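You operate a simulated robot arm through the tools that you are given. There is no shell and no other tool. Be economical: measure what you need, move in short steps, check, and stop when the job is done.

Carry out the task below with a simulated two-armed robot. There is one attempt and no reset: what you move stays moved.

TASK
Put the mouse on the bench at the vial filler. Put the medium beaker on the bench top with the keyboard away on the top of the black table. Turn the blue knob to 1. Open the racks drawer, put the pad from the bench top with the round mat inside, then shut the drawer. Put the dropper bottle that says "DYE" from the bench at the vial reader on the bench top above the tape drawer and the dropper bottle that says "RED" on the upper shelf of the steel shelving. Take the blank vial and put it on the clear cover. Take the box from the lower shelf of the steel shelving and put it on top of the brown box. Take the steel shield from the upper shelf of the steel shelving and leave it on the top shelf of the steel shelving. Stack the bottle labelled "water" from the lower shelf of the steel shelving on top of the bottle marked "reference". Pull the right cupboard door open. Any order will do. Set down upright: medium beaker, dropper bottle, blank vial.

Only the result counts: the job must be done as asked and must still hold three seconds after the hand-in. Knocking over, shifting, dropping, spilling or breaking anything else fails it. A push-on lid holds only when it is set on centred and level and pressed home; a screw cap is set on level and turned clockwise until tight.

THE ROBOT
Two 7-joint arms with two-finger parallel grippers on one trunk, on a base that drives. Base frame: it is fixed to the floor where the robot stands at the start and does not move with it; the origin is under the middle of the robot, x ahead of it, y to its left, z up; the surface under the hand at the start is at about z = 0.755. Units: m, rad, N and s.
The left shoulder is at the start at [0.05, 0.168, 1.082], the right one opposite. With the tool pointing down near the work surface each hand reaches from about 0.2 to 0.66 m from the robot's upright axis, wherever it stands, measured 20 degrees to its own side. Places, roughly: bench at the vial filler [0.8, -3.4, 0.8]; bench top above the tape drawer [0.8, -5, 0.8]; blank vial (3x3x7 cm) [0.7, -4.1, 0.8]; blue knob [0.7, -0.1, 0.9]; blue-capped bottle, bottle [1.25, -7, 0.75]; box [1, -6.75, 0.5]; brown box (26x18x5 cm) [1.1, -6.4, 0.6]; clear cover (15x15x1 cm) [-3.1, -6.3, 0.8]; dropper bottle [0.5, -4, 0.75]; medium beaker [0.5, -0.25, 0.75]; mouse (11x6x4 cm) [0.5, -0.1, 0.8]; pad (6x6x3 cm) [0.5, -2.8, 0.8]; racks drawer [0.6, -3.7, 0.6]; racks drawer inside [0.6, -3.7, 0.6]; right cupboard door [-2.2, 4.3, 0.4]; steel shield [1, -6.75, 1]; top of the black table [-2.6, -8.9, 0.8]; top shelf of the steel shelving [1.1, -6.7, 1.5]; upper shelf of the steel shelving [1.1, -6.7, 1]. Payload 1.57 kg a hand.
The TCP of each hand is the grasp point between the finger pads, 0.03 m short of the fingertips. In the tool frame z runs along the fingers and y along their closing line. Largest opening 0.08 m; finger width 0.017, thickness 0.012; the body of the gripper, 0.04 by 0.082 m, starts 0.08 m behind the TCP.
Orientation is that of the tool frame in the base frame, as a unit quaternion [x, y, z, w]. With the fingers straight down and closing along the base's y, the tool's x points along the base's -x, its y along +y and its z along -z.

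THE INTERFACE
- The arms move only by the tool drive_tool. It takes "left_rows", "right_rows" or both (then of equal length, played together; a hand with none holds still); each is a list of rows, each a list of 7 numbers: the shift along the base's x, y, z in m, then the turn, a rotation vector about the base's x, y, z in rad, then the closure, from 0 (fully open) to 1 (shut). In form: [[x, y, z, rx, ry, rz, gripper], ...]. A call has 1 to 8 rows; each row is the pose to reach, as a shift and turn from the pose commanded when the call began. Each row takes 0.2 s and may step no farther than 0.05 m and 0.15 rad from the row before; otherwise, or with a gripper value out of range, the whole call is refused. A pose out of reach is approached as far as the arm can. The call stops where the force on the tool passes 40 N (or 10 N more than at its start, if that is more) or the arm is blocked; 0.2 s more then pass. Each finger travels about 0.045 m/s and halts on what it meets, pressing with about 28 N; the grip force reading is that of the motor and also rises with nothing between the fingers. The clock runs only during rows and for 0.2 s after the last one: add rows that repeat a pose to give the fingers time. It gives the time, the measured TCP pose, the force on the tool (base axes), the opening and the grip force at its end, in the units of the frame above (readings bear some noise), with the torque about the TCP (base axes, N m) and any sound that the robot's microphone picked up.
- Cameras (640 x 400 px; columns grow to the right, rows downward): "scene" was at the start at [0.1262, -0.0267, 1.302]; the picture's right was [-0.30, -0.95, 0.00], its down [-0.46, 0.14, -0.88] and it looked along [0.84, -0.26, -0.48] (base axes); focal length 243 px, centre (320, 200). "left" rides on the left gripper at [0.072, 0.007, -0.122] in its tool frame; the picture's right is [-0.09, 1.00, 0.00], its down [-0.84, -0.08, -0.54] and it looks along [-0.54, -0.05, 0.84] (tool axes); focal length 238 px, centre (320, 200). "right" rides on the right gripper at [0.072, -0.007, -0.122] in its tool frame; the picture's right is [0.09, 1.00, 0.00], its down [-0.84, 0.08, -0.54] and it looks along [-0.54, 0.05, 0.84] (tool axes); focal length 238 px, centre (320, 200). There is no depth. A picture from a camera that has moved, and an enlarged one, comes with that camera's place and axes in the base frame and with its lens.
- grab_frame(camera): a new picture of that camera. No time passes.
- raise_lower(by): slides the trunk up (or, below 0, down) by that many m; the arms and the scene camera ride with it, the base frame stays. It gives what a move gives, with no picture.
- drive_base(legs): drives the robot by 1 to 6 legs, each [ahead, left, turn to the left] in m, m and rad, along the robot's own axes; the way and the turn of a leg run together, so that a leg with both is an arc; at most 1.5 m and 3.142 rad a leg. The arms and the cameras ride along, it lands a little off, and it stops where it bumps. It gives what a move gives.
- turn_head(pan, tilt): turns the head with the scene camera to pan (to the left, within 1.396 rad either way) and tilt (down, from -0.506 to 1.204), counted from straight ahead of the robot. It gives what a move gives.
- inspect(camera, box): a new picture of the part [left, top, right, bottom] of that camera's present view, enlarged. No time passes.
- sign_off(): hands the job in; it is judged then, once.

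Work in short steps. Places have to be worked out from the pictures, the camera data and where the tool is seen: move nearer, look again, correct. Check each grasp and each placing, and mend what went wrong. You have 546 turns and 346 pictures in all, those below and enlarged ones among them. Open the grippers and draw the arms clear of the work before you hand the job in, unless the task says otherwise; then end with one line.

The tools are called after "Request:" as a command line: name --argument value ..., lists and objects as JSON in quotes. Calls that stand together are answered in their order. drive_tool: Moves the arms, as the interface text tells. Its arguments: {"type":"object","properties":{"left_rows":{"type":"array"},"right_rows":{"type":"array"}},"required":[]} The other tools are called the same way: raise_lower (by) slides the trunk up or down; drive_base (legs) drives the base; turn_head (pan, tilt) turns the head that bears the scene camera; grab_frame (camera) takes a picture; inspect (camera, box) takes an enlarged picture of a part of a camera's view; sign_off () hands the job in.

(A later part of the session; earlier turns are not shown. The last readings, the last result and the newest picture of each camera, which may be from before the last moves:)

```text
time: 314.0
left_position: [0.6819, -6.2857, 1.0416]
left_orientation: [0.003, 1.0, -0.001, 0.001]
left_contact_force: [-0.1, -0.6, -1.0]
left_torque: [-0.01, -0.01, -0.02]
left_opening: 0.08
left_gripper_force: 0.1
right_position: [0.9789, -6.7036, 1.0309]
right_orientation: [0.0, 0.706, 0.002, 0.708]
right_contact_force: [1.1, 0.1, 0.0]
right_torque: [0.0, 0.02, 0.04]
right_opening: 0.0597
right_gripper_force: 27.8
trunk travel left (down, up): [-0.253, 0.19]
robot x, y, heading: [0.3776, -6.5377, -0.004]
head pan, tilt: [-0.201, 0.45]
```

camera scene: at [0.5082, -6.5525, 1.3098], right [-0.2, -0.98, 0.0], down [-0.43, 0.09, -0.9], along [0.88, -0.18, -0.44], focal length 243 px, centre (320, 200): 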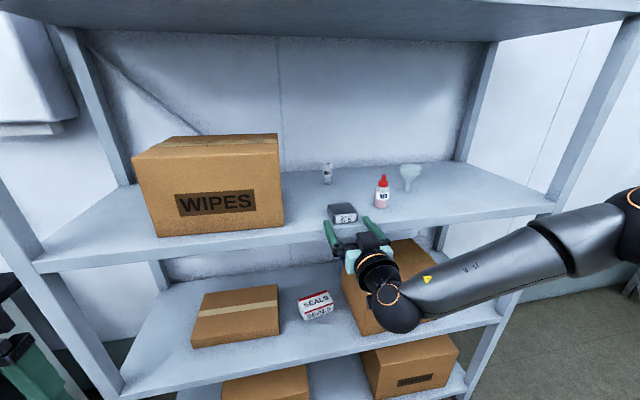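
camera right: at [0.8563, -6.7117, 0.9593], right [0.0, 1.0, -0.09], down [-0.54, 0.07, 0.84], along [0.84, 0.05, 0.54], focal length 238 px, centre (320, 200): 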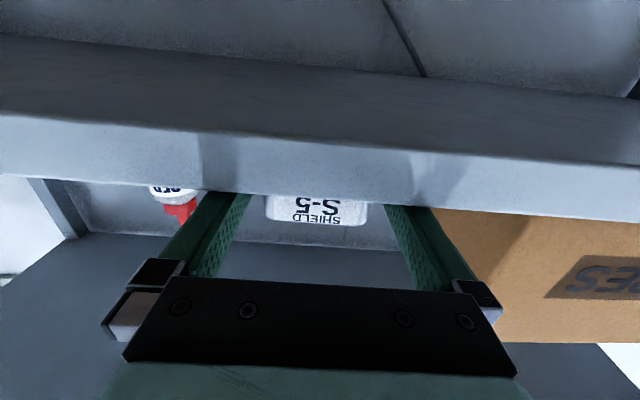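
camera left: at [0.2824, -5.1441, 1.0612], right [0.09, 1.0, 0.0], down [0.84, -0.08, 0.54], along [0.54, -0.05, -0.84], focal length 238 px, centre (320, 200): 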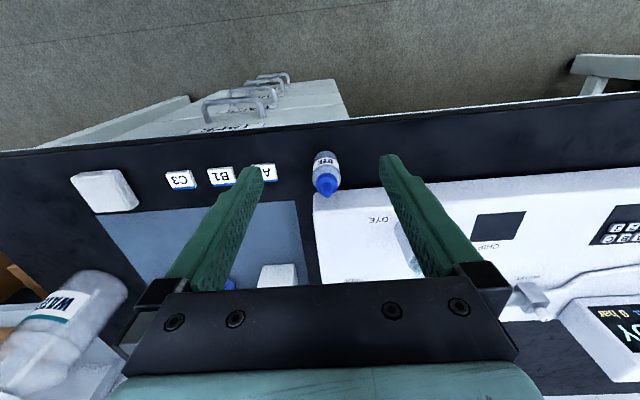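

Gripped. I'll lift 4 cm, back the base 0.22 m, raise the trunk fully, and lift the hand to z≈1.52.

Request:
drive_tool --right_rows '[[0, 0, 0.02, 0, 0, 0, 1], [-0.01, 0, 0.045, 0, 0, 0, 1]]'

Request:
drive_base --legs '[[-0.22, 0, 0]]'

Request:
raise_lower --by 0.19

Request:
drive_tool --right_rows '[[0, 0, 0.045, 0, 0, 0, 1], [0, 0, 0.09, 0, 0, 0, 1], [0, 0, 0.135, 0, 0, 0, 1], [0, 0, 0.18, 0, 0, 0, 1], [0, 0, 0.225, 0, 0, 0, 1], [0, 0, 0.255, 0, 0, 0, 1]]'

Request:
grab_frame --camera "scene"

```text
time: 314.6
left_position: [0.6812, -6.2843, 1.0403]
left_orientation: [0.003, 1.0, -0.001, 0.001]
left_contact_force: [0.3, -1.0, 0.3]
left_torque: [0.04, -0.01, -0.04]
left_opening: 0.0798
left_gripper_force: 0.1
right_position: [0.9673, -6.7056, 1.0751]
right_orientation: [0.0, 0.707, 0.001, 0.708]
right_contact_force: [0.6, 0.2, -1.4]
right_torque: [-0.02, -0.02, -0.05]
right_opening: 0.0598
right_gripper_force: 28.6
trunk travel left (down, up): [-0.253, 0.19]
robot x, y, heading: [0.3775, -6.5315, -0.004]
head pan, tilt: [-0.201, 0.45]
```

```text
time: 316.3
left_position: [0.4612, -6.2842, 1.0412]
left_orientation: [0.002, 1.0, -0.001, 0.002]
left_contact_force: [-0.2, -0.5, 0.5]
left_torque: [-0.01, -0.01, -0.02]
left_opening: 0.08
left_gripper_force: 0.0
right_position: [0.7469, -6.7049, 1.0754]
right_orientation: [0.0, 0.706, 0.002, 0.708]
right_contact_force: [-0.4, 0.1, -1.7]
right_torque: [0.0, 0.01, -0.01]
right_opening: 0.06
right_gripper_force: 27.5
trunk travel left (down, up): [-0.253, 0.19]
robot x, y, heading: [0.1609, -6.5374, -0.005]
head pan, tilt: [-0.201, 0.45]
```

```text
time: 318.4
left_position: [0.4607, -6.2838, 1.2305]
left_orientation: [0.002, 1.0, -0.002, 0.001]
left_contact_force: [-0.6, -0.6, 0.5]
left_torque: [-0.03, -0.01, 0.02]
left_opening: 0.0798
left_gripper_force: 0.1
right_position: [0.7476, -6.7038, 1.2651]
right_orientation: [0.001, 0.706, 0.001, 0.708]
right_contact_force: [0.6, 0.0, -2.4]
right_torque: [0.02, 0.04, 0.03]
right_opening: 0.0598
right_gripper_force: 28.4
trunk travel left (down, up): [-0.443, 0.0]
robot x, y, heading: [0.1578, -6.534, -0.001]
head pan, tilt: [-0.201, 0.45]
```

```text
time: 319.8
left_position: [0.4628, -6.285, 1.2296]
left_orientation: [0.003, 1.0, -0.001, 0.001]
left_contact_force: [-0.1, 0.5, -0.2]
left_torque: [0.0, -0.02, 0.04]
left_opening: 0.0802
left_gripper_force: 0.0
right_position: [0.7471, -6.703, 1.5198]
right_orientation: [-0.001, 0.707, 0.002, 0.707]
right_contact_force: [0.6, 0.0, -1.3]
right_torque: [-0.01, 0.03, 0.0]
right_opening: 0.0599
right_gripper_force: 28.2
trunk travel left (down, up): [-0.443, 0.0]
robot x, y, heading: [0.1564, -6.5345, -0.0]
head pan, tilt: [-0.201, 0.45]
```

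```text
214 pictures are left
camera scene: at [0.2883, -6.5522, 1.4995], right [-0.2, -0.98, 0.0], down [-0.43, 0.09, -0.9], along [0.88, -0.18, -0.44], focal length 243 px, centre (320, 200)
```

scene: 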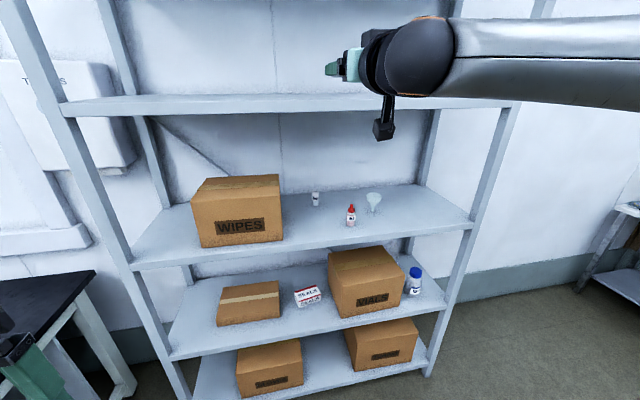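

The hand reached z 1.52. I'll look with the hand camera while advancing, first 0.15 m, to verify the lip height.

Request:
drive_base --legs '[[0.14, 0, 0]]'

Request:
grab_frame --camera "right"

Request:
turn_head --pan -0.3 --tilt 0.1

Request:
grab_frame --camera "scene"

```text
time: 321.1
left_position: [0.5991, -6.2849, 1.2299]
left_orientation: [0.003, 1.0, -0.001, 0.0]
left_contact_force: [0.3, -0.5, 0.8]
left_torque: [0.02, 0.02, -0.04]
left_opening: 0.08
left_gripper_force: 0.0
right_position: [0.8848, -6.7047, 1.5196]
right_orientation: [0.0, 0.707, 0.001, 0.707]
right_contact_force: [0.4, 0.1, -2.5]
right_torque: [0.02, 0.03, -0.02]
right_opening: 0.0596
right_gripper_force: 28.2
trunk travel left (down, up): [-0.443, 0.0]
robot x, y, heading: [0.2959, -6.5356, -0.003]
head pan, tilt: [-0.201, 0.45]
```

```text
213 pictures are left
camera right: at [0.7625, -6.7115, 1.4471], right [0.0, 1.0, -0.09], down [-0.54, 0.08, 0.84], along [0.84, 0.05, 0.54], focal length 238 px, centre (320, 200)
```

right: 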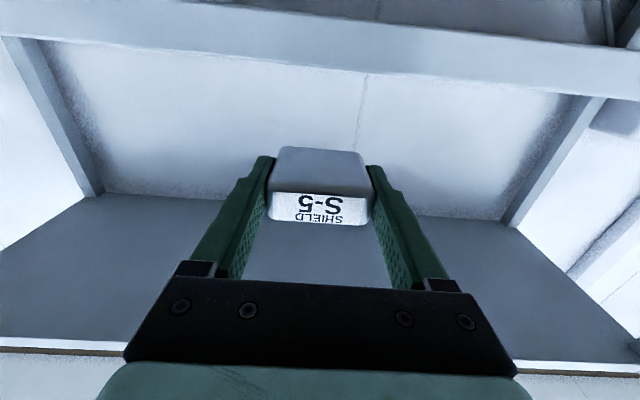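

```text
time: 321.9
left_position: [0.5985, -6.2855, 1.2317]
left_orientation: [0.003, 1.0, -0.001, 0.001]
left_contact_force: [0.1, -0.2, -0.3]
left_torque: [-0.02, 0.0, -0.02]
left_opening: 0.08
left_gripper_force: 0.0
right_position: [0.8835, -6.7036, 1.5186]
right_orientation: [0.001, 0.706, 0.001, 0.708]
right_contact_force: [-0.2, -0.1, -2.2]
right_torque: [-0.01, 0.03, 0.01]
right_opening: 0.0598
right_gripper_force: 28.0
trunk travel left (down, up): [-0.443, 0.0]
robot x, y, heading: [0.2921, -6.5377, 0.001]
head pan, tilt: [-0.3, 0.099]
```

```text
212 pictures are left
camera scene: at [0.4222, -6.5615, 1.5321], right [-0.3, -0.95, 0.0], down [-0.1, 0.03, -0.99], along [0.95, -0.3, -0.1], focal length 243 px, centre (320, 200)
```

scene: 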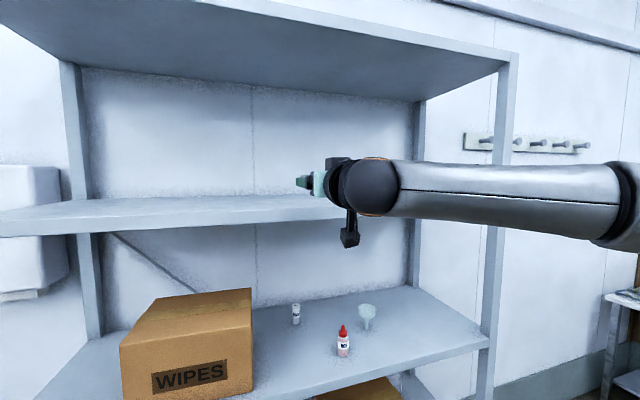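

The lip top is at about z 1.46, and the shield's bottom clears it by 4 cm. I'll advance 0.105 m.

Request:
drive_base --legs '[[0.105, 0, 0]]'

Request:
drive_tool --right_rows '[[0, 0, -0.015, 0, 0, 0, 1], [0, 0, -0.03, 0, 0, 0, 1]]'

Request:
grab_frame --camera "right"

```text
time: 323.1
left_position: [0.7036, -6.2853, 1.2302]
left_orientation: [0.005, 1.0, -0.001, 0.001]
left_contact_force: [0.9, 0.5, 0.2]
left_torque: [-0.01, 0.01, 0.0]
left_opening: 0.0799
left_gripper_force: 0.0
right_position: [0.9867, -6.704, 1.5204]
right_orientation: [0.0, 0.707, 0.001, 0.707]
right_contact_force: [0.5, 0.1, -2.5]
right_torque: [0.01, 0.02, 0.0]
right_opening: 0.0597
right_gripper_force: 28.1
trunk travel left (down, up): [-0.443, 0.0]
robot x, y, heading: [0.3979, -6.5351, -0.005]
head pan, tilt: [-0.3, 0.099]
```

```text
time: 323.7
left_position: [0.7013, -6.2858, 1.2309]
left_orientation: [0.004, 1.0, -0.002, 0.001]
left_contact_force: [0.5, 0.6, -0.2]
left_torque: [-0.02, 0.0, -0.02]
left_opening: 0.0801
left_gripper_force: 0.0
right_position: [0.9863, -6.7039, 1.4899]
right_orientation: [0.0, 0.707, 0.001, 0.707]
right_contact_force: [-0.2, -1.2, -1.9]
right_torque: [0.03, 0.03, 0.01]
right_opening: 0.0598
right_gripper_force: 28.5
trunk travel left (down, up): [-0.443, 0.0]
robot x, y, heading: [0.399, -6.5329, -0.004]
head pan, tilt: [-0.3, 0.099]
```

```text
211 pictures are left
camera right: at [0.8653, -6.7115, 1.4181], right [0.0, 1.0, -0.09], down [-0.54, 0.07, 0.84], along [0.84, 0.05, 0.54], focal length 238 px, centre (320, 200)
```

right: 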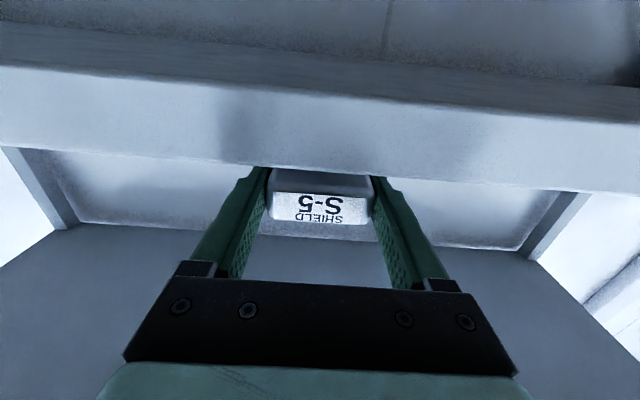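

I'll lower in small steps until contact.

Request:
drive_tool --right_rows '[[0, 0, -0.004, 0, 0, 0, 1], [0, 0, -0.008, 0, 0, 0, 1]]'

```text
time: 324.3
left_position: [0.7019, -6.2847, 1.2319]
left_orientation: [0.004, 1.0, -0.001, 0.001]
left_contact_force: [-0.6, 0.3, 0.0]
left_torque: [0.0, -0.05, 0.0]
left_opening: 0.0799
left_gripper_force: 0.2
right_position: [0.9869, -6.7037, 1.4822]
right_orientation: [0.0, 0.707, 0.001, 0.707]
right_contact_force: [0.6, 0.4, -3.2]
right_torque: [0.0, 0.01, 0.0]
right_opening: 0.0598
right_gripper_force: 27.5
trunk travel left (down, up): [-0.443, 0.0]
robot x, y, heading: [0.3948, -6.5327, -0.004]
head pan, tilt: [-0.3, 0.099]
```

Request:
drive_tool --right_rows '[[0, 0, -0.003, 0, 0, 0, 1], [0, 0, -0.006, 0, 0, 0, 1]]'

```text
time: 324.9
left_position: [0.7012, -6.2843, 1.2313]
left_orientation: [0.003, 1.0, -0.002, 0.001]
left_contact_force: [0.0, -0.6, -0.1]
left_torque: [0.0, -0.02, -0.02]
left_opening: 0.0801
left_gripper_force: 0.0
right_position: [0.9866, -6.7046, 1.4749]
right_orientation: [0.0, 0.707, 0.001, 0.708]
right_contact_force: [0.4, 0.9, -2.1]
right_torque: [0.0, 0.04, -0.03]
right_opening: 0.0598
right_gripper_force: 27.6
trunk travel left (down, up): [-0.443, 0.0]
robot x, y, heading: [0.3972, -6.5351, -0.006]
head pan, tilt: [-0.3, 0.099]
```

Request:
drive_tool --right_rows '[[0, 0, -0.003, 0, 0, 0, 1], [0, 0, -0.006, 0, 0, 0, 1], [0, 0, -0.009, 0, 0, 0, 1]]'

Request:
grab_frame --camera "right"

```text
time: 325.7
left_position: [0.7014, -6.2848, 1.2312]
left_orientation: [0.004, 1.0, -0.001, 0.002]
left_contact_force: [-1.1, 0.6, 0.6]
left_torque: [-0.03, -0.01, 0.0]
left_opening: 0.0799
left_gripper_force: 0.0
right_position: [0.9868, -6.7043, 1.4714]
right_orientation: [0.0, 0.703, 0.001, 0.711]
right_contact_force: [6.8, 0.4, 17.8]
right_torque: [-0.05, 0.23, 0.05]
right_opening: 0.0602
right_gripper_force: 28.1
trunk travel left (down, up): [-0.443, 0.0]
robot x, y, heading: [0.3981, -6.5313, -0.002]
head pan, tilt: [-0.3, 0.099]
```

```text
210 pictures are left
camera right: at [0.8649, -6.7114, 1.3982], right [0.0, 1.0, -0.09], down [-0.55, 0.08, 0.83], along [0.83, 0.05, 0.55], focal length 238 px, centre (320, 200)
```

right: 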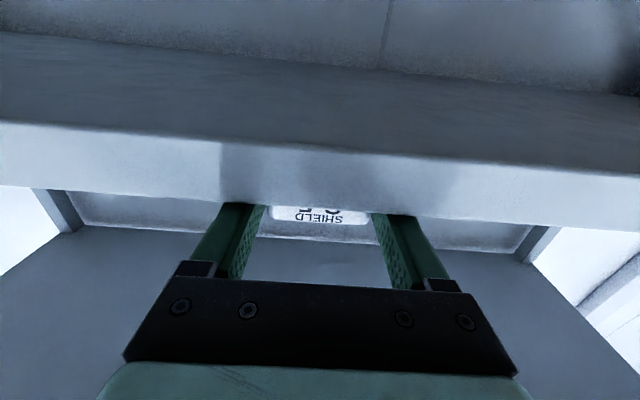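

Contact at 18 N: the shield rests on the top shelf. I'll ease slightly, open, and withdraw straight back.

Request:
drive_tool --right_rows '[[0, 0, 0.005, 0, 0, 0, 1], [0, 0, 0.005, 0, 0, 0, 0.5], [0, 0, 0.005, 0, 0, 0, 0], [0, 0, 0.005, 0, 0, 0, 0], [0, 0, 0.007, 0, 0, 0, 0]]'

Request:
drive_base --legs '[[-0.2, 0, 0]]'

Request:
grab_frame --camera "scene"

Request:
grab_frame --camera "right"

```text
time: 326.9
left_position: [0.7019, -6.2848, 1.2303]
left_orientation: [0.003, 1.0, -0.002, 0.002]
left_contact_force: [0.4, -0.4, 0.2]
left_torque: [-0.01, 0.03, 0.02]
left_opening: 0.08
left_gripper_force: 0.0
right_position: [0.9857, -6.7038, 1.4736]
right_orientation: [0.0, 0.707, 0.001, 0.707]
right_contact_force: [-1.2, -0.6, 0.6]
right_torque: [0.04, -0.02, -0.02]
right_opening: 0.0801
right_gripper_force: 0.0
trunk travel left (down, up): [-0.443, 0.0]
robot x, y, heading: [0.4003, -6.534, 0.004]
head pan, tilt: [-0.3, 0.099]
```

```text
time: 328.5
left_position: [0.4996, -6.2839, 1.2312]
left_orientation: [0.001, 1.0, -0.002, 0.002]
left_contact_force: [-0.5, -0.3, 0.1]
left_torque: [-0.01, 0.0, 0.03]
left_opening: 0.08
left_gripper_force: 0.1
right_position: [0.7856, -6.7024, 1.4734]
right_orientation: [0.0, 0.706, 0.002, 0.708]
right_contact_force: [-0.4, 0.3, 0.2]
right_torque: [0.04, 0.02, 0.0]
right_opening: 0.08
right_gripper_force: 0.1
trunk travel left (down, up): [-0.443, 0.0]
robot x, y, heading: [0.1952, -6.5314, -0.003]
head pan, tilt: [-0.3, 0.099]
```

```text
209 pictures are left
camera scene: at [0.3243, -6.561, 1.5323], right [-0.3, -0.96, 0.0], down [-0.09, 0.03, -1.0], along [0.95, -0.29, -0.1], focal length 243 px, centre (320, 200)
```

scene: 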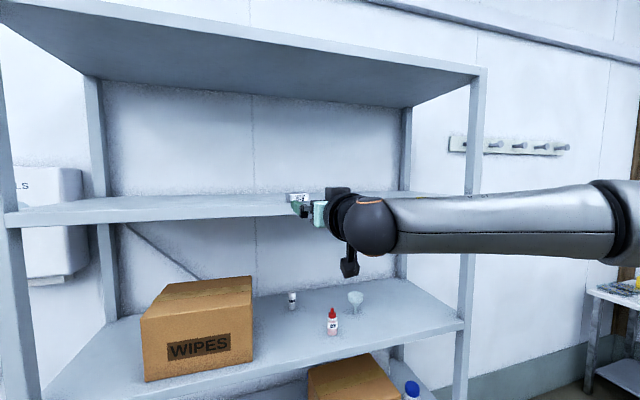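

```text
208 pictures are left
camera right: at [0.6641, -6.7098, 1.4017], right [0.0, 1.0, -0.09], down [-0.54, 0.07, 0.84], along [0.84, 0.05, 0.54], focal length 238 px, centre (320, 200)
```

right: 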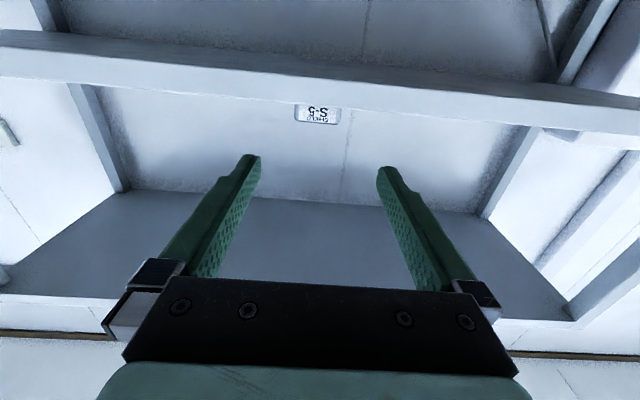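

The shield is on the top shelf. Now I'll return the right tool to pointing down, lower the trunk, and look for the "reference" bottle on the lower shelf from further right.

Request:
drive_tool --right_rows '[[-0.02, 0, -0.03, 0, 0.14, 0, 0], [-0.04, 0, -0.06, 0, 0.28, 0, 0], [-0.06, 0, -0.09, 0, 0.42, 0, 0], [-0.08, 0, -0.12, 0, 0.56, 0, 0], [-0.1, 0, -0.15, 0, 0.7, 0, 0], [-0.12, 0, -0.18, 0, 0.84, 0, 0], [-0.14, 0, -0.21, 0, 0.98, 0, 0], [-0.16, 0, -0.24, 0, 1.12, 0, 0]]'

Request:
drive_tool --right_rows '[[0, 0, -0.02, 0, 0.12, 0, 0], [0, 0, -0.04, 0, 0.24, 0, 0], [0, 0, -0.06, 0, 0.35, 0, 0], [0, 0, -0.07, 0, 0.451, 0, 0]]'

Request:
raise_lower --by -0.35

Request:
drive_base --legs '[[-0.2, -0.45, 0]]'

Request:
turn_head --pan 0.05 --tilt 0.3

Request:
grab_frame --camera "scene"

```text
time: 330.3
left_position: [0.5005, -6.2834, 1.2311]
left_orientation: [0.002, 1.0, -0.002, 0.001]
left_contact_force: [-0.1, -0.4, 0.0]
left_torque: [-0.01, 0.0, -0.05]
left_opening: 0.0802
left_gripper_force: 0.0
right_position: [0.6271, -6.7016, 1.2335]
right_orientation: [0.001, 0.975, 0.002, 0.223]
right_contact_force: [0.3, 0.7, 0.6]
right_torque: [-0.01, 0.01, 0.0]
right_opening: 0.08
right_gripper_force: 0.1
trunk travel left (down, up): [-0.443, 0.0]
robot x, y, heading: [0.1971, -6.5343, 0.004]
head pan, tilt: [-0.3, 0.099]
```

```text
time: 331.3
left_position: [0.5014, -6.2845, 1.231]
left_orientation: [0.002, 1.0, -0.002, 0.001]
left_contact_force: [0.8, 0.3, -0.1]
left_torque: [-0.02, 0.05, 0.01]
left_opening: 0.08
left_gripper_force: 0.1
right_position: [0.6271, -6.7014, 1.1644]
right_orientation: [0.001, 1.0, 0.003, 0.0]
right_contact_force: [0.6, -0.9, 0.3]
right_torque: [-0.03, 0.0, -0.02]
right_opening: 0.08
right_gripper_force: 0.2
trunk travel left (down, up): [-0.443, 0.0]
robot x, y, heading: [0.1962, -6.5352, 0.003]
head pan, tilt: [-0.3, 0.099]
```

```text
time: 334.7
left_position: [0.5003, -6.2847, 0.881]
left_orientation: [0.002, 1.0, -0.002, 0.001]
left_contact_force: [0.2, -1.1, 0.3]
left_torque: [-0.02, 0.02, 0.02]
left_opening: 0.0802
left_gripper_force: 0.1
right_position: [0.6266, -6.7017, 0.8128]
right_orientation: [0.001, 1.0, 0.002, 0.001]
right_contact_force: [0.2, 0.3, -0.2]
right_torque: [0.01, 0.0, -0.03]
right_opening: 0.0799
right_gripper_force: 0.1
trunk travel left (down, up): [-0.093, 0.35]
robot x, y, heading: [0.1956, -6.5367, -0.004]
head pan, tilt: [-0.3, 0.099]
```

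```text
time: 339.1
left_position: [0.302, -6.7306, 0.8805]
left_orientation: [0.002, 1.0, -0.001, 0.0]
left_contact_force: [0.1, -0.5, -0.1]
left_torque: [-0.02, 0.01, -0.03]
left_opening: 0.0801
left_gripper_force: 0.0
right_position: [0.4274, -7.1495, 0.8125]
right_orientation: [0.002, 1.0, 0.004, 0.001]
right_contact_force: [0.9, 0.1, 0.6]
right_torque: [-0.01, -0.01, -0.02]
right_opening: 0.0801
right_gripper_force: 0.0
trunk travel left (down, up): [-0.093, 0.35]
robot x, y, heading: [-0.0066, -6.9783, -0.01]
head pan, tilt: [-0.3, 0.099]
```

```text
time: 340.0
left_position: [0.3009, -6.7319, 0.8809]
left_orientation: [0.002, 1.0, -0.002, 0.0]
left_contact_force: [-0.5, 0.0, 0.4]
left_torque: [0.0, 0.01, 0.01]
left_opening: 0.08
left_gripper_force: 0.1
right_position: [0.4257, -7.1503, 0.8147]
right_orientation: [0.002, 1.0, 0.002, 0.001]
right_contact_force: [0.4, 0.1, -0.6]
right_torque: [0.06, 0.0, -0.03]
right_opening: 0.0801
right_gripper_force: 0.0
trunk travel left (down, up): [-0.093, 0.35]
robot x, y, heading: [-0.0002, -6.9819, -0.004]
head pan, tilt: [0.051, 0.3]
```

```text
207 pictures are left
camera scene: at [0.1308, -6.9752, 1.1636], right [0.05, -1.0, 0.0], down [-0.29, -0.01, -0.96], along [0.95, 0.05, -0.3], focal length 243 px, centre (320, 200)
```

scene: 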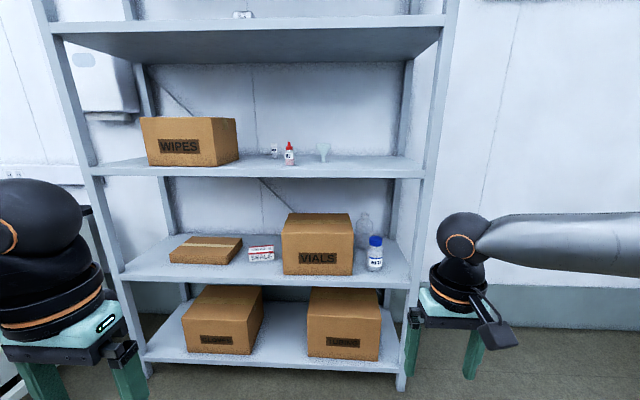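

There's a translucent bottle behind WATER. I'll zoom in.

Request:
inspect --camera "scene" --box '[330, 195, 420, 285]'

Request:
inspect --camera "scene" --box '[150, 215, 300, 290]'

```text
4.44 times, centred on (375, 240) of scene
camera zoom: at [0.1308, -6.9752, 1.1636], right [0.05, -1.0, 0.0], down [-0.29, -0.01, -0.96], along [0.95, 0.05, -0.3], focal length 1079 px, centre (76, 22)
```

zoom: 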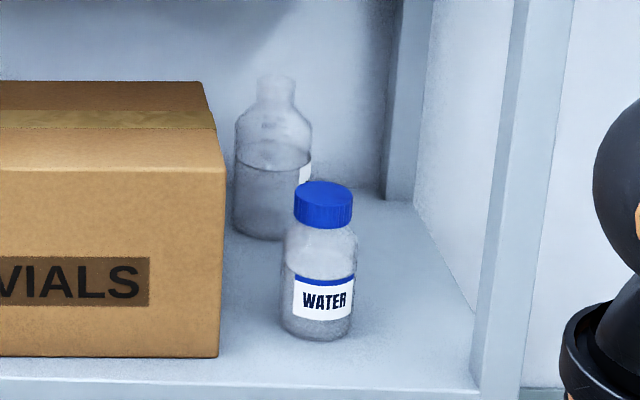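

```text
4.27 times, centred on (225, 252) of scene
camera zoom: at [0.1308, -6.9752, 1.1636], right [0.05, -1.0, 0.0], down [-0.29, -0.01, -0.96], along [0.95, 0.05, -0.3], focal length 1036 px, centre (725, -24)
```

zoom: 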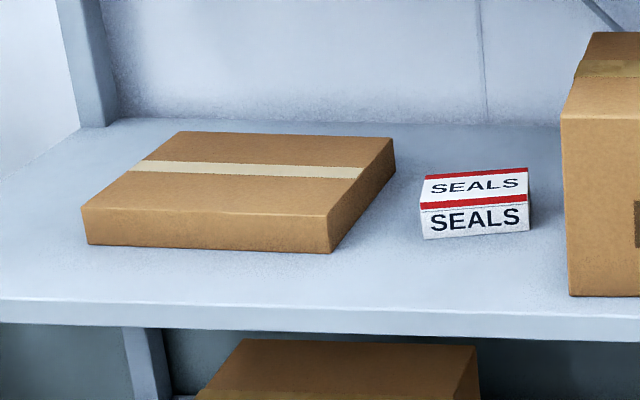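

The rear bottle must be "reference"; I'll confirm its label later. First SEALS: I'll tuck the right hand in, lower the trunk fully, and drive in front of the box, viewing it with the right hand camera.

Request:
drive_tool --right_rows '[[-0.04, 0, 0, 0, 0, 0.14, 0], [-0.08, 0, 0, 0, 0, 0.28, 0], [-0.12, 0, 0, 0, 0, 0.42, 0], [-0.12, 0, 0, 0, 0, 0.56, 0], [-0.12, 0, 0, 0, 0, 0.7, 0], [-0.12, 0, 0, 0, 0, 0.84, 0], [-0.12, 0, 0, 0, 0, 0.98, 0], [-0.12, 0, 0, 0, 0, 1.12, 0]]' --left_rows '[[0, 0, 0, 0, 0, 0, 0], [0, 0, 0, 0, 0, 0, 0], [0, 0, 0, 0, 0, 0, 0], [0, 0, 0, 0, 0, 0, 0], [0, 0, 0, 0, 0, 0, 0], [0, 0, 0, 0, 0, 0, 0], [0, 0, 0, 0, 0, 0, 0], [0, 0, 0, 0, 0, 0, 0]]'

Request:
raise_lower --by -0.09

Request:
drive_base --legs '[[0, 0.52, 0], [0.4, 0, 0]]'

Request:
turn_head --pan -0.1 --tilt 0.6

Request:
grab_frame --camera "scene"

Request:
grab_frame --camera "right"

```text
time: 341.8
left_position: [0.3014, -6.7303, 0.8811]
left_orientation: [0.002, 1.0, -0.002, 0.001]
left_contact_force: [-0.4, -0.2, 0.0]
left_torque: [0.03, -0.02, 0.02]
left_opening: 0.0798
left_gripper_force: 0.2
right_position: [0.306, -7.1489, 0.8129]
right_orientation: [-0.53, 0.848, 0.001, -0.001]
right_contact_force: [0.4, 0.0, 0.4]
right_torque: [-0.01, 0.01, 0.03]
right_opening: 0.0799
right_gripper_force: 0.1
trunk travel left (down, up): [-0.093, 0.35]
robot x, y, heading: [-0.0019, -6.9787, 0.003]
head pan, tilt: [0.051, 0.3]
```

```text
time: 343.0
left_position: [0.3017, -6.7304, 0.7916]
left_orientation: [0.003, 1.0, -0.002, 0.001]
left_contact_force: [0.6, -1.1, -1.2]
left_torque: [0.0, 0.02, -0.03]
left_opening: 0.0799
left_gripper_force: 0.1
right_position: [0.3055, -7.1485, 0.7233]
right_orientation: [-0.53, 0.848, 0.002, -0.001]
right_contact_force: [-0.3, -1.4, -1.3]
right_torque: [0.01, -0.03, -0.01]
right_opening: 0.0801
right_gripper_force: 0.1
trunk travel left (down, up): [-0.003, 0.44]
robot x, y, heading: [-0.0026, -6.9812, -0.003]
head pan, tilt: [0.051, 0.3]
```

```text
time: 350.2
left_position: [0.7057, -6.2158, 0.7899]
left_orientation: [0.01, 1.0, -0.002, 0.001]
left_contact_force: [0.0, 0.7, -0.7]
left_torque: [0.0, 0.01, 0.03]
left_opening: 0.0802
left_gripper_force: 0.1
right_position: [0.7046, -6.6346, 0.725]
right_orientation: [-0.524, 0.851, 0.003, 0.0]
right_contact_force: [-0.6, 0.4, 0.1]
right_torque: [-0.01, 0.02, 0.02]
right_opening: 0.0799
right_gripper_force: 0.0
trunk travel left (down, up): [-0.003, 0.44]
robot x, y, heading: [0.3978, -6.4628, -0.017]
head pan, tilt: [0.051, 0.3]
```

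```text
time: 351.0
left_position: [0.7059, -6.2164, 0.7898]
left_orientation: [0.009, 1.0, -0.002, 0.002]
left_contact_force: [0.3, 0.1, 0.8]
left_torque: [-0.01, 0.0, 0.0]
left_opening: 0.0799
left_gripper_force: 0.1
right_position: [0.7047, -6.6354, 0.7228]
right_orientation: [-0.524, 0.852, 0.003, -0.001]
right_contact_force: [-0.3, 0.3, 0.3]
right_torque: [0.02, 0.0, 0.04]
right_opening: 0.0802
right_gripper_force: 0.0
trunk travel left (down, up): [-0.003, 0.44]
robot x, y, heading: [0.398, -6.4599, -0.018]
head pan, tilt: [-0.099, 0.6]
```

```text
204 pictures are left
camera scene: at [0.5264, -6.4722, 1.0461], right [-0.11, -0.99, 0.0], down [-0.56, 0.06, -0.83], along [0.82, -0.09, -0.56], focal length 243 px, centre (320, 200)
```

scene: 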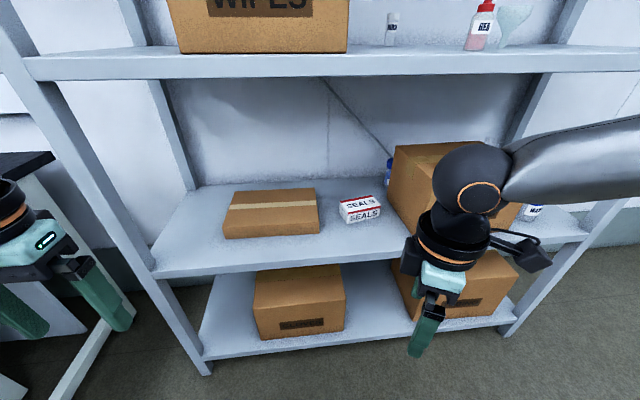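

```text
203 pictures are left
camera right: at [0.6791, -6.7026, 0.8452], right [-0.93, 0.37, 0.0], down [0.31, 0.78, 0.54], along [0.2, 0.51, -0.84], focal length 238 px, centre (320, 200)
```

right: 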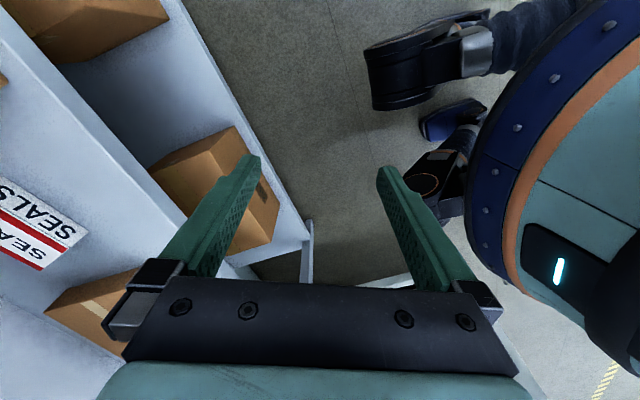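

Something blue is peeking out behind the VIALS box. I'll zoom there and on SEALS.

Request:
inspect --camera "scene" --box '[370, 140, 420, 215]'

Request:
inspect --camera "scene" --box '[210, 170, 400, 270]'

```text
5.33 times, centred on (395, 178) of scene
camera zoom: at [0.5264, -6.4722, 1.0461], right [-0.11, -0.99, 0.0], down [-0.56, 0.06, -0.83], along [0.82, -0.09, -0.56], focal length 1295 px, centre (-80, 320)
```

zoom: 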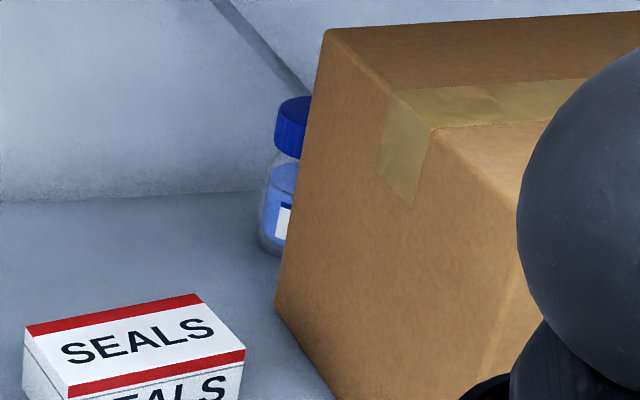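

```text
3.37 times, centred on (305, 220) of scene
camera zoom: at [0.5264, -6.4722, 1.0461], right [-0.11, -0.99, 0.0], down [-0.56, 0.06, -0.83], along [0.82, -0.09, -0.56], focal length 818 px, centre (370, 133)
```

zoom: 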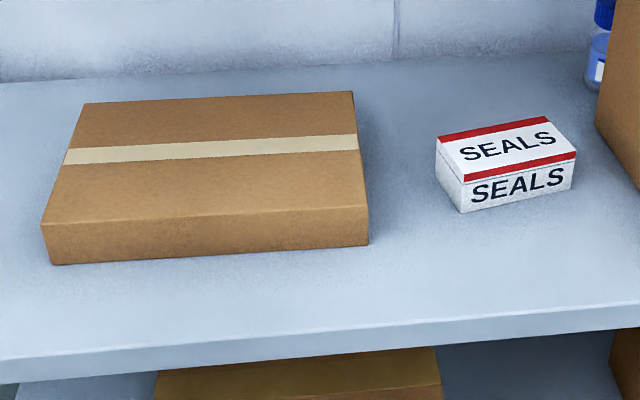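

The box SEALS is about 12×7 cm, turned ~14°, near (1.134, -6.666). The left hand suits it best, with its camera away from VIALS. I'll shift right and yaw the left hand.

Request:
drive_base --legs '[[0, -0.41, 0.018]]'

Request:
drive_tool --left_rows '[[0, 0, -0.02, 0, 0, -0.145, 0], [0, 0, -0.04, 0, 0, -0.29, 0], [0, 0, -0.06, 0, 0, -0.435, 0], [0, 0, -0.08, 0, 0, -0.58, 0], [0, 0, -0.1, 0, 0, -0.725, 0], [0, 0, -0.11, 0, 0, -0.87, 0], [0, 0, -0.12, 0, 0, -1.015, 0], [0, 0, -0.125, 0, 0, -1.16, 0]]'

Request:
drive_base --legs '[[0.17, 0, 0]]'

Request:
grab_frame --camera "left"

Request:
grab_frame --camera "scene"

```text
time: 355.1
left_position: [0.6984, -6.6204, 0.7917]
left_orientation: [0.0, 1.0, -0.002, 0.001]
left_contact_force: [-1.0, 0.0, -0.6]
left_torque: [0.0, 0.02, -0.01]
left_opening: 0.0801
left_gripper_force: 0.1
right_position: [0.7061, -7.0363, 0.7232]
right_orientation: [-0.531, 0.848, 0.003, -0.001]
right_contact_force: [-0.5, 0.2, 0.3]
right_torque: [-0.01, 0.01, -0.01]
right_opening: 0.0799
right_gripper_force: 0.1
trunk travel left (down, up): [-0.003, 0.44]
robot x, y, heading: [0.3957, -6.8719, 0.004]
head pan, tilt: [-0.099, 0.6]
```

```text
time: 356.9
left_position: [0.6992, -6.6619, 0.6655]
left_orientation: [0.548, 0.836, -0.001, 0.001]
left_contact_force: [0.8, 0.0, 0.4]
left_torque: [-0.01, -0.01, 0.0]
left_opening: 0.08
left_gripper_force: 0.0
left hand out of reach, approached as far as the arm can: row 8
right_position: [0.7069, -7.0375, 0.7239]
right_orientation: [-0.532, 0.847, 0.003, 0.0]
right_contact_force: [-0.1, 0.3, -0.2]
right_torque: [-0.01, 0.01, 0.0]
right_opening: 0.0799
right_gripper_force: 0.1
trunk travel left (down, up): [-0.003, 0.44]
robot x, y, heading: [0.395, -6.8681, 0.001]
head pan, tilt: [-0.099, 0.6]
```

```text
time: 358.4
left_position: [0.8685, -6.66, 0.6657]
left_orientation: [0.547, 0.837, -0.001, -0.001]
left_contact_force: [0.3, 0.5, 0.4]
left_torque: [-0.02, -0.01, 0.02]
left_opening: 0.08
left_gripper_force: 0.0
right_position: [0.8752, -7.0365, 0.7228]
right_orientation: [-0.532, 0.847, 0.002, 0.0]
right_contact_force: [0.4, -0.1, 0.1]
right_torque: [-0.01, 0.0, -0.02]
right_opening: 0.0798
right_gripper_force: 0.2
trunk travel left (down, up): [-0.003, 0.44]
robot x, y, heading: [0.563, -6.8693, 0.004]
head pan, tilt: [-0.099, 0.6]
```

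```text
200 pictures are left
camera left: at [0.8467, -6.5918, 0.789], right [0.95, 0.31, 0.0], down [0.26, -0.8, 0.54], along [0.17, -0.52, -0.84], focal length 238 px, centre (320, 200)
```

left: 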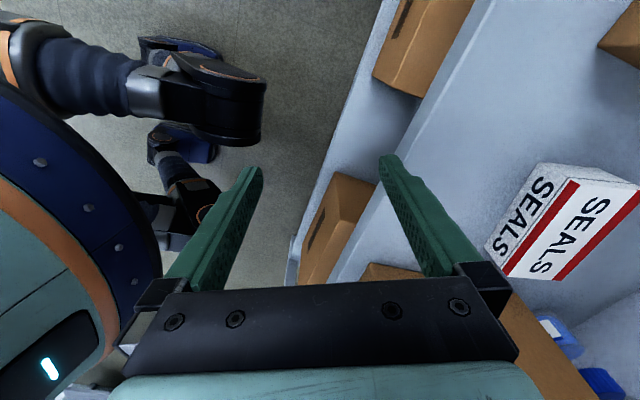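

```text
199 pictures are left
camera scene: at [0.693, -6.8777, 1.0461], right [-0.1, -1.0, 0.0], down [-0.56, 0.05, -0.83], along [0.82, -0.08, -0.56], focal length 243 px, centre (320, 200)
```

scene: 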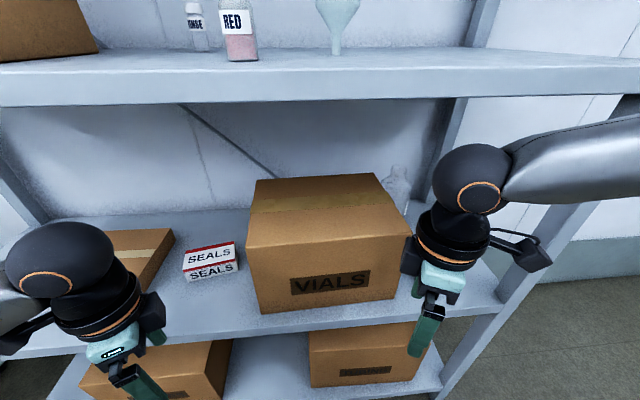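

I'll pull the right hand back so it clears VIALS, move the base 0.09 m closer, then extend the left hand toward SEALS.

Request:
drive_tool --right_rows '[[-0.04, 0, 0, 0, 0, -0.1, 0], [-0.08, 0, 0, 0, 0, -0.2, 0], [-0.12, -0.01, 0, 0, 0, -0.3, 0]]'

Request:
drive_base --legs '[[0.09, 0, 0]]'

Request:
drive_tool --left_rows '[[0.04, 0, 0, 0, 0, 0, 0], [0.08, 0, 0, 0, 0, 0, 0], [0.12, 0, 0.0, 0, 0, 0, 0]]'

Request:
grab_frame --camera "left"

```text
time: 359.2
left_position: [0.8682, -6.6621, 0.6662]
left_orientation: [0.548, 0.837, -0.002, 0.0]
left_contact_force: [0.0, 0.5, 0.5]
left_torque: [-0.02, 0.0, -0.02]
left_opening: 0.0799
left_gripper_force: 0.0
right_position: [0.7859, -7.0345, 0.7439]
right_orientation: [-0.399, 0.917, 0.003, -0.001]
right_contact_force: [-0.5, 0.4, -0.1]
right_torque: [-0.03, 0.04, 0.0]
right_opening: 0.08
right_gripper_force: 0.0
right hand out of reach, approached as far as the arm can: row 2, 3
trunk travel left (down, up): [-0.003, 0.44]
robot x, y, heading: [0.5661, -6.8682, 0.008]
head pan, tilt: [-0.099, 0.6]
```

```text
time: 360.3
left_position: [0.9594, -6.6604, 0.6664]
left_orientation: [0.547, 0.837, -0.002, 0.0]
left_contact_force: [0.3, 0.1, -0.3]
left_torque: [-0.02, -0.01, -0.01]
left_opening: 0.0802
left_gripper_force: 0.2
right_position: [0.8757, -7.0337, 0.7428]
right_orientation: [-0.399, 0.917, 0.003, -0.001]
right_contact_force: [0.3, -0.7, -0.4]
right_torque: [0.02, 0.01, 0.01]
right_opening: 0.0802
right_gripper_force: 0.1
trunk travel left (down, up): [-0.003, 0.44]
robot x, y, heading: [0.6575, -6.8716, 0.002]
head pan, tilt: [-0.099, 0.6]
```

```text
time: 361.1
left_position: [0.9876, -6.6674, 0.6727]
left_orientation: [0.547, 0.837, -0.002, -0.001]
left_contact_force: [0.2, 0.2, 0.5]
left_torque: [0.01, 0.0, -0.02]
left_opening: 0.08
left_gripper_force: 0.0
left hand out of reach, approached as far as the arm can: row 1, 2, 3
right_position: [0.8764, -7.0345, 0.744]
right_orientation: [-0.399, 0.917, 0.003, 0.0]
right_contact_force: [0.2, -0.9, -0.1]
right_torque: [-0.02, -0.02, 0.01]
right_opening: 0.08
right_gripper_force: 0.0
trunk travel left (down, up): [-0.003, 0.44]
robot x, y, heading: [0.6538, -6.8703, 0.01]
head pan, tilt: [-0.099, 0.6]
```

```text
198 pictures are left
camera left: at [0.9652, -6.5985, 0.7956], right [0.95, 0.31, 0.0], down [0.27, -0.8, 0.54], along [0.17, -0.52, -0.84], focal length 238 px, centre (320, 200)
```

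left: 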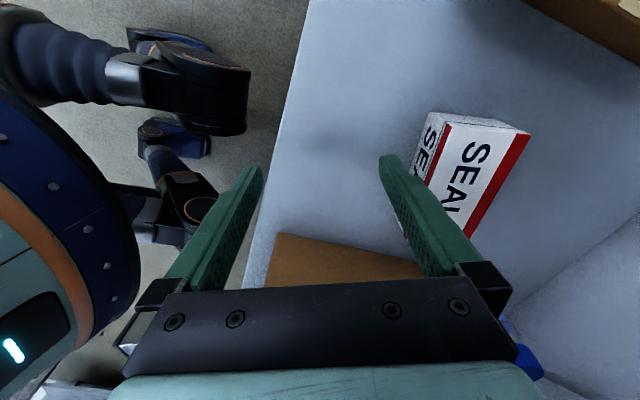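

Reach stops early at this yaw. I'll test with the yaw backed off a little.

Request:
drive_tool --left_rows '[[0.0, 0, 0, 0, 0, 0.13, 0], [0.0, 0, 0, 0, 0, 0.26, 0], [0.03, 0, 0.0, 0, 0, 0.3, 0], [0.06, 0, 0.0, 0, 0, 0.3, 0], [0.1, 0, 0.0, 0, 0, 0.3, 0]]'

```text
time: 362.3
left_position: [1.0869, -6.6656, 0.6745]
left_orientation: [0.416, 0.909, -0.001, 0.0]
left_contact_force: [0.0, 0.3, -0.2]
left_torque: [0.0, 0.01, -0.02]
left_opening: 0.0802
left_gripper_force: 0.1
right_position: [0.8763, -7.034, 0.7441]
right_orientation: [-0.399, 0.917, 0.003, -0.001]
right_contact_force: [-0.2, -0.4, 0.2]
right_torque: [0.0, 0.01, 0.02]
right_opening: 0.08
right_gripper_force: 0.1
trunk travel left (down, up): [-0.003, 0.44]
robot x, y, heading: [0.656, -6.8721, 0.006]
head pan, tilt: [-0.099, 0.6]
```

The limit is wrist rotation, so I'll turn the base instead. I'll pull the hand out, back off, turn -0.5 rad and come in nearer.

Request:
drive_tool --left_rows '[[-0.045, 0, 0, 0, 0, 0, 0], [-0.09, 0, 0, 0, 0, 0, 0], [-0.1, 0, 0, 0, 0, 0, 0]]'

Request:
drive_base --legs '[[-0.25, 0, 0], [0, 0, -0.5], [0.0, 0.319, 0], [0.058, 0, 0]]'

Request:
grab_frame --camera "left"

Request:
grab_frame --camera "scene"

```text
time: 363.1
left_position: [0.9874, -6.6674, 0.6735]
left_orientation: [0.417, 0.909, -0.002, 0.0]
left_contact_force: [0.1, 0.1, 0.6]
left_torque: [-0.01, 0.0, -0.05]
left_opening: 0.0801
left_gripper_force: 0.1
right_position: [0.8763, -7.0343, 0.7445]
right_orientation: [-0.4, 0.917, 0.003, -0.001]
right_contact_force: [0.9, -0.2, -0.1]
right_torque: [0.02, -0.02, 0.01]
right_opening: 0.0799
right_gripper_force: 0.1
trunk travel left (down, up): [-0.003, 0.44]
robot x, y, heading: [0.6535, -6.8696, 0.006]
head pan, tilt: [-0.099, 0.6]
```

```text
time: 369.9
left_position: [0.9963, -6.6073, 0.6736]
left_orientation: [0.633, 0.774, -0.002, -0.001]
left_contact_force: [-0.1, 0.5, 0.1]
left_torque: [-0.01, 0.02, 0.0]
left_opening: 0.0799
left_gripper_force: 0.0
right_position: [0.7191, -6.8719, 0.7427]
right_orientation: [-0.154, 0.988, 0.002, 0.001]
right_contact_force: [0.2, -0.5, 0.4]
right_torque: [0.01, 0.01, -0.03]
right_opening: 0.08
right_gripper_force: 0.1
trunk travel left (down, up): [-0.003, 0.44]
robot x, y, heading: [0.6095, -6.6188, -0.516]
head pan, tilt: [-0.099, 0.6]
```

```text
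197 pictures are left
camera left: at [0.9899, -6.5343, 0.7971], right [0.99, 0.11, 0.0], down [0.09, -0.83, 0.54], along [0.06, -0.54, -0.84], focal length 238 px, centre (320, 200)
```

left: 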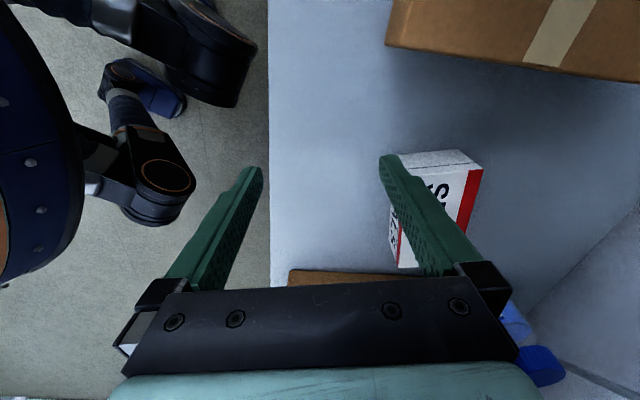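

```text
196 pictures are left
camera scene: at [0.7146, -6.6898, 1.0461], right [-0.57, -0.82, 0.0], down [-0.46, 0.32, -0.83], along [0.68, -0.47, -0.56], focal length 243 px, centre (320, 200)
```

scene: 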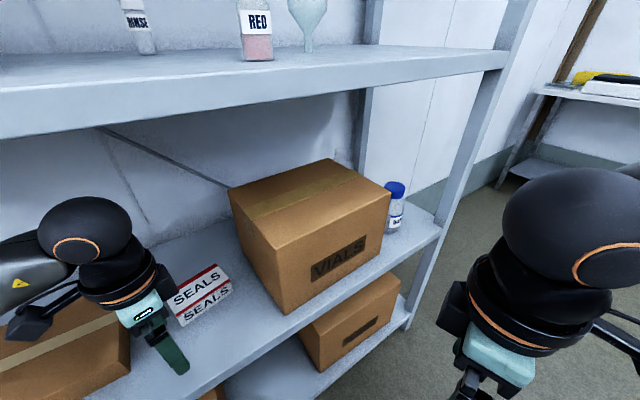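

Yaw is available now. I'll move over SEALS, trim the yaw by +0.07, and look.

Request:
drive_tool --left_rows '[[0.045, -0.02, 0, 0, 0, 0.03, 0], [0.09, -0.04, 0, 0, 0, 0.07, 0], [0.13, -0.055, 0, 0, 0, 0.07, 0]]'

Request:
grab_frame --camera "left"

```text
time: 370.7
left_position: [1.106, -6.6543, 0.6739]
left_orientation: [0.606, 0.796, -0.002, 0.0]
left_contact_force: [0.3, 1.1, 0.0]
left_torque: [0.03, 0.04, 0.0]
left_opening: 0.0801
left_gripper_force: 0.1
left hand out of reach, approached as far as the arm can: row 3
right_position: [0.7178, -6.8728, 0.744]
right_orientation: [-0.154, 0.988, 0.002, 0.0]
right_contact_force: [0.7, 0.3, 0.1]
right_torque: [0.0, 0.0, -0.02]
right_opening: 0.0802
right_gripper_force: 0.1
trunk travel left (down, up): [-0.003, 0.44]
robot x, y, heading: [0.6056, -6.6184, -0.511]
head pan, tilt: [-0.099, 0.6]
```

```text
195 pictures are left
camera left: at [1.0943, -6.5829, 0.7966], right [0.98, 0.18, 0.0], down [0.15, -0.83, 0.54], along [0.09, -0.54, -0.84], focal length 238 px, centre (320, 200)
```

left: 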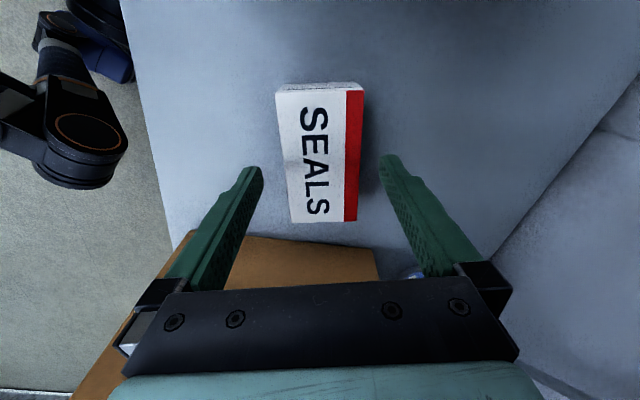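

Nicely aligned: the box is 64 mm across. I'll descend to TCP 0.60 with a small y trim.

Request:
drive_tool --left_rows '[[0.002, -0.005, -0.03, 0, 0, -0.02, 0], [0.003, -0.01, -0.055, 0, 0, -0.02, 0], [0.003, -0.01, -0.073, 0, 0, -0.02, 0]]'

Request:
grab_frame --camera "left"

```text
time: 371.5
left_position: [1.1074, -6.6577, 0.6542]
left_orientation: [0.611, 0.792, -0.003, 0.0]
left_contact_force: [0.4, 0.3, -0.5]
left_torque: [-0.02, 0.02, 0.0]
left_opening: 0.08
left_gripper_force: 0.0
left hand out of reach, approached as far as the arm can: row 1, 2, 3
right_position: [0.7192, -6.872, 0.7439]
right_orientation: [-0.154, 0.988, 0.002, 0.0]
right_contact_force: [0.2, -0.6, 0.4]
right_torque: [0.0, 0.04, -0.01]
right_opening: 0.08
right_gripper_force: 0.2
trunk travel left (down, up): [-0.003, 0.44]
robot x, y, heading: [0.6064, -6.6243, -0.509]
head pan, tilt: [-0.099, 0.6]
```

```text
194 pictures are left
camera left: at [1.0967, -6.5856, 0.7769], right [0.99, 0.16, 0.0], down [0.14, -0.83, 0.54], along [0.09, -0.54, -0.84], focal length 238 px, centre (320, 200)
```

left: 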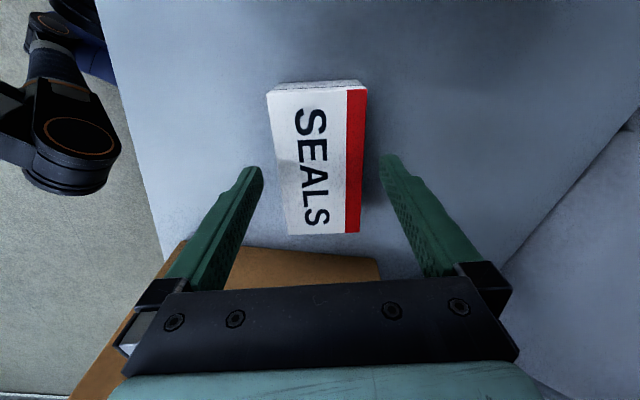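

I'll move the base 0.06 m nearer while pulling the hand back the same amount, then try again.

Request:
drive_tool --left_rows '[[-0.03, 0, 0.012, 0, 0, 0.02, 0], [-0.06, 0, 0.015, 0, 0, 0.02, 0]]'

Request:
drive_base --legs '[[0.053, 0.029, 0]]'

Request:
drive_tool --left_rows '[[0.003, 0.0, -0.02, 0, 0, 0, 0], [0.003, -0.005, -0.04, 0, 0, 0, 0]]'

Request:
grab_frame --camera "left"

```text
time: 372.1
left_position: [1.0475, -6.6574, 0.67]
left_orientation: [0.607, 0.795, -0.001, 0.0]
left_contact_force: [0.1, 0.0, 0.0]
left_torque: [-0.02, 0.02, -0.02]
left_opening: 0.0799
left_gripper_force: 0.0
right_position: [0.7177, -6.8714, 0.744]
right_orientation: [-0.154, 0.988, 0.003, 0.0]
right_contact_force: [0.3, 0.3, -0.1]
right_torque: [-0.01, -0.02, -0.02]
right_opening: 0.08
right_gripper_force: 0.1
trunk travel left (down, up): [-0.003, 0.44]
robot x, y, heading: [0.611, -6.6216, -0.509]
head pan, tilt: [-0.099, 0.6]
```

```text
time: 373.1
left_position: [1.1062, -6.6578, 0.669]
left_orientation: [0.606, 0.795, -0.002, -0.001]
left_contact_force: [0.5, 0.1, 0.4]
left_torque: [0.01, -0.02, 0.03]
left_opening: 0.0799
left_gripper_force: 0.1
right_position: [0.7776, -6.8719, 0.7444]
right_orientation: [-0.153, 0.988, 0.003, 0.001]
right_contact_force: [0.1, 0.4, 0.3]
right_torque: [0.01, 0.03, 0.0]
right_opening: 0.0801
right_gripper_force: 0.0
trunk travel left (down, up): [-0.003, 0.44]
robot x, y, heading: [0.6706, -6.6227, -0.505]
head pan, tilt: [-0.099, 0.6]
```

```text
time: 373.7
left_position: [1.1077, -6.6645, 0.629]
left_orientation: [0.607, 0.795, -0.002, 0.0]
left_contact_force: [-0.1, -0.6, 0.0]
left_torque: [-0.02, -0.01, -0.02]
left_opening: 0.0803
left_gripper_force: 0.1
right_position: [0.7785, -6.8724, 0.7442]
right_orientation: [-0.153, 0.988, 0.002, 0.0]
right_contact_force: [0.6, -0.5, 1.2]
right_torque: [-0.01, -0.05, -0.05]
right_opening: 0.0801
right_gripper_force: 0.1
trunk travel left (down, up): [-0.003, 0.44]
robot x, y, heading: [0.6636, -6.6183, -0.509]
head pan, tilt: [-0.099, 0.6]
```

```text
193 pictures are left
camera left: at [1.0967, -6.5925, 0.7521], right [0.98, 0.17, 0.0], down [0.15, -0.83, 0.54], along [0.09, -0.54, -0.84], focal length 238 px, centre (320, 200)
```

left: 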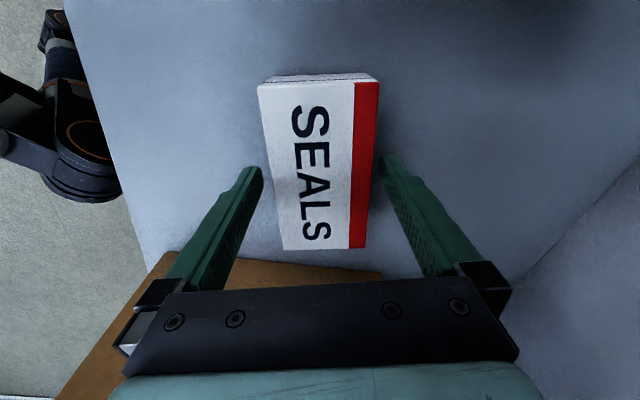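

Good. I'll lower 0.029 m more and close.

Request:
drive_tool --left_rows '[[0.001, 0, -0.015, 0, 0, 0, 0], [0.001, 0, -0.029, 0, 0, 0, 0], [0.001, 0, -0.029, 0, 0, 0, 0.4], [0.001, 0, -0.029, 0, 0, 0, 1], [0.001, 0, -0.029, 0, 0, 0, 1]]'

```text
time: 374.3
left_position: [1.1117, -6.6637, 0.6084]
left_orientation: [0.606, 0.795, -0.004, 0.005]
left_contact_force: [-5.1, 4.6, 28.7]
left_torque: [0.6, 0.11, 0.04]
left_opening: 0.0713
left_gripper_force: 5.8
right_position: [0.778, -6.8715, 0.7446]
right_orientation: [-0.154, 0.988, 0.002, 0.001]
right_contact_force: [-0.2, -0.3, -0.2]
right_torque: [0.02, 0.02, 0.0]
right_opening: 0.0802
right_gripper_force: 0.1
trunk travel left (down, up): [-0.003, 0.44]
robot x, y, heading: [0.6693, -6.6208, -0.512]
head pan, tilt: [-0.099, 0.6]
stopped in row 3 (left hand): the force on the tool passed its limit at 51 N (the readings are from after the stop); the commanded pose is now the measured one
```

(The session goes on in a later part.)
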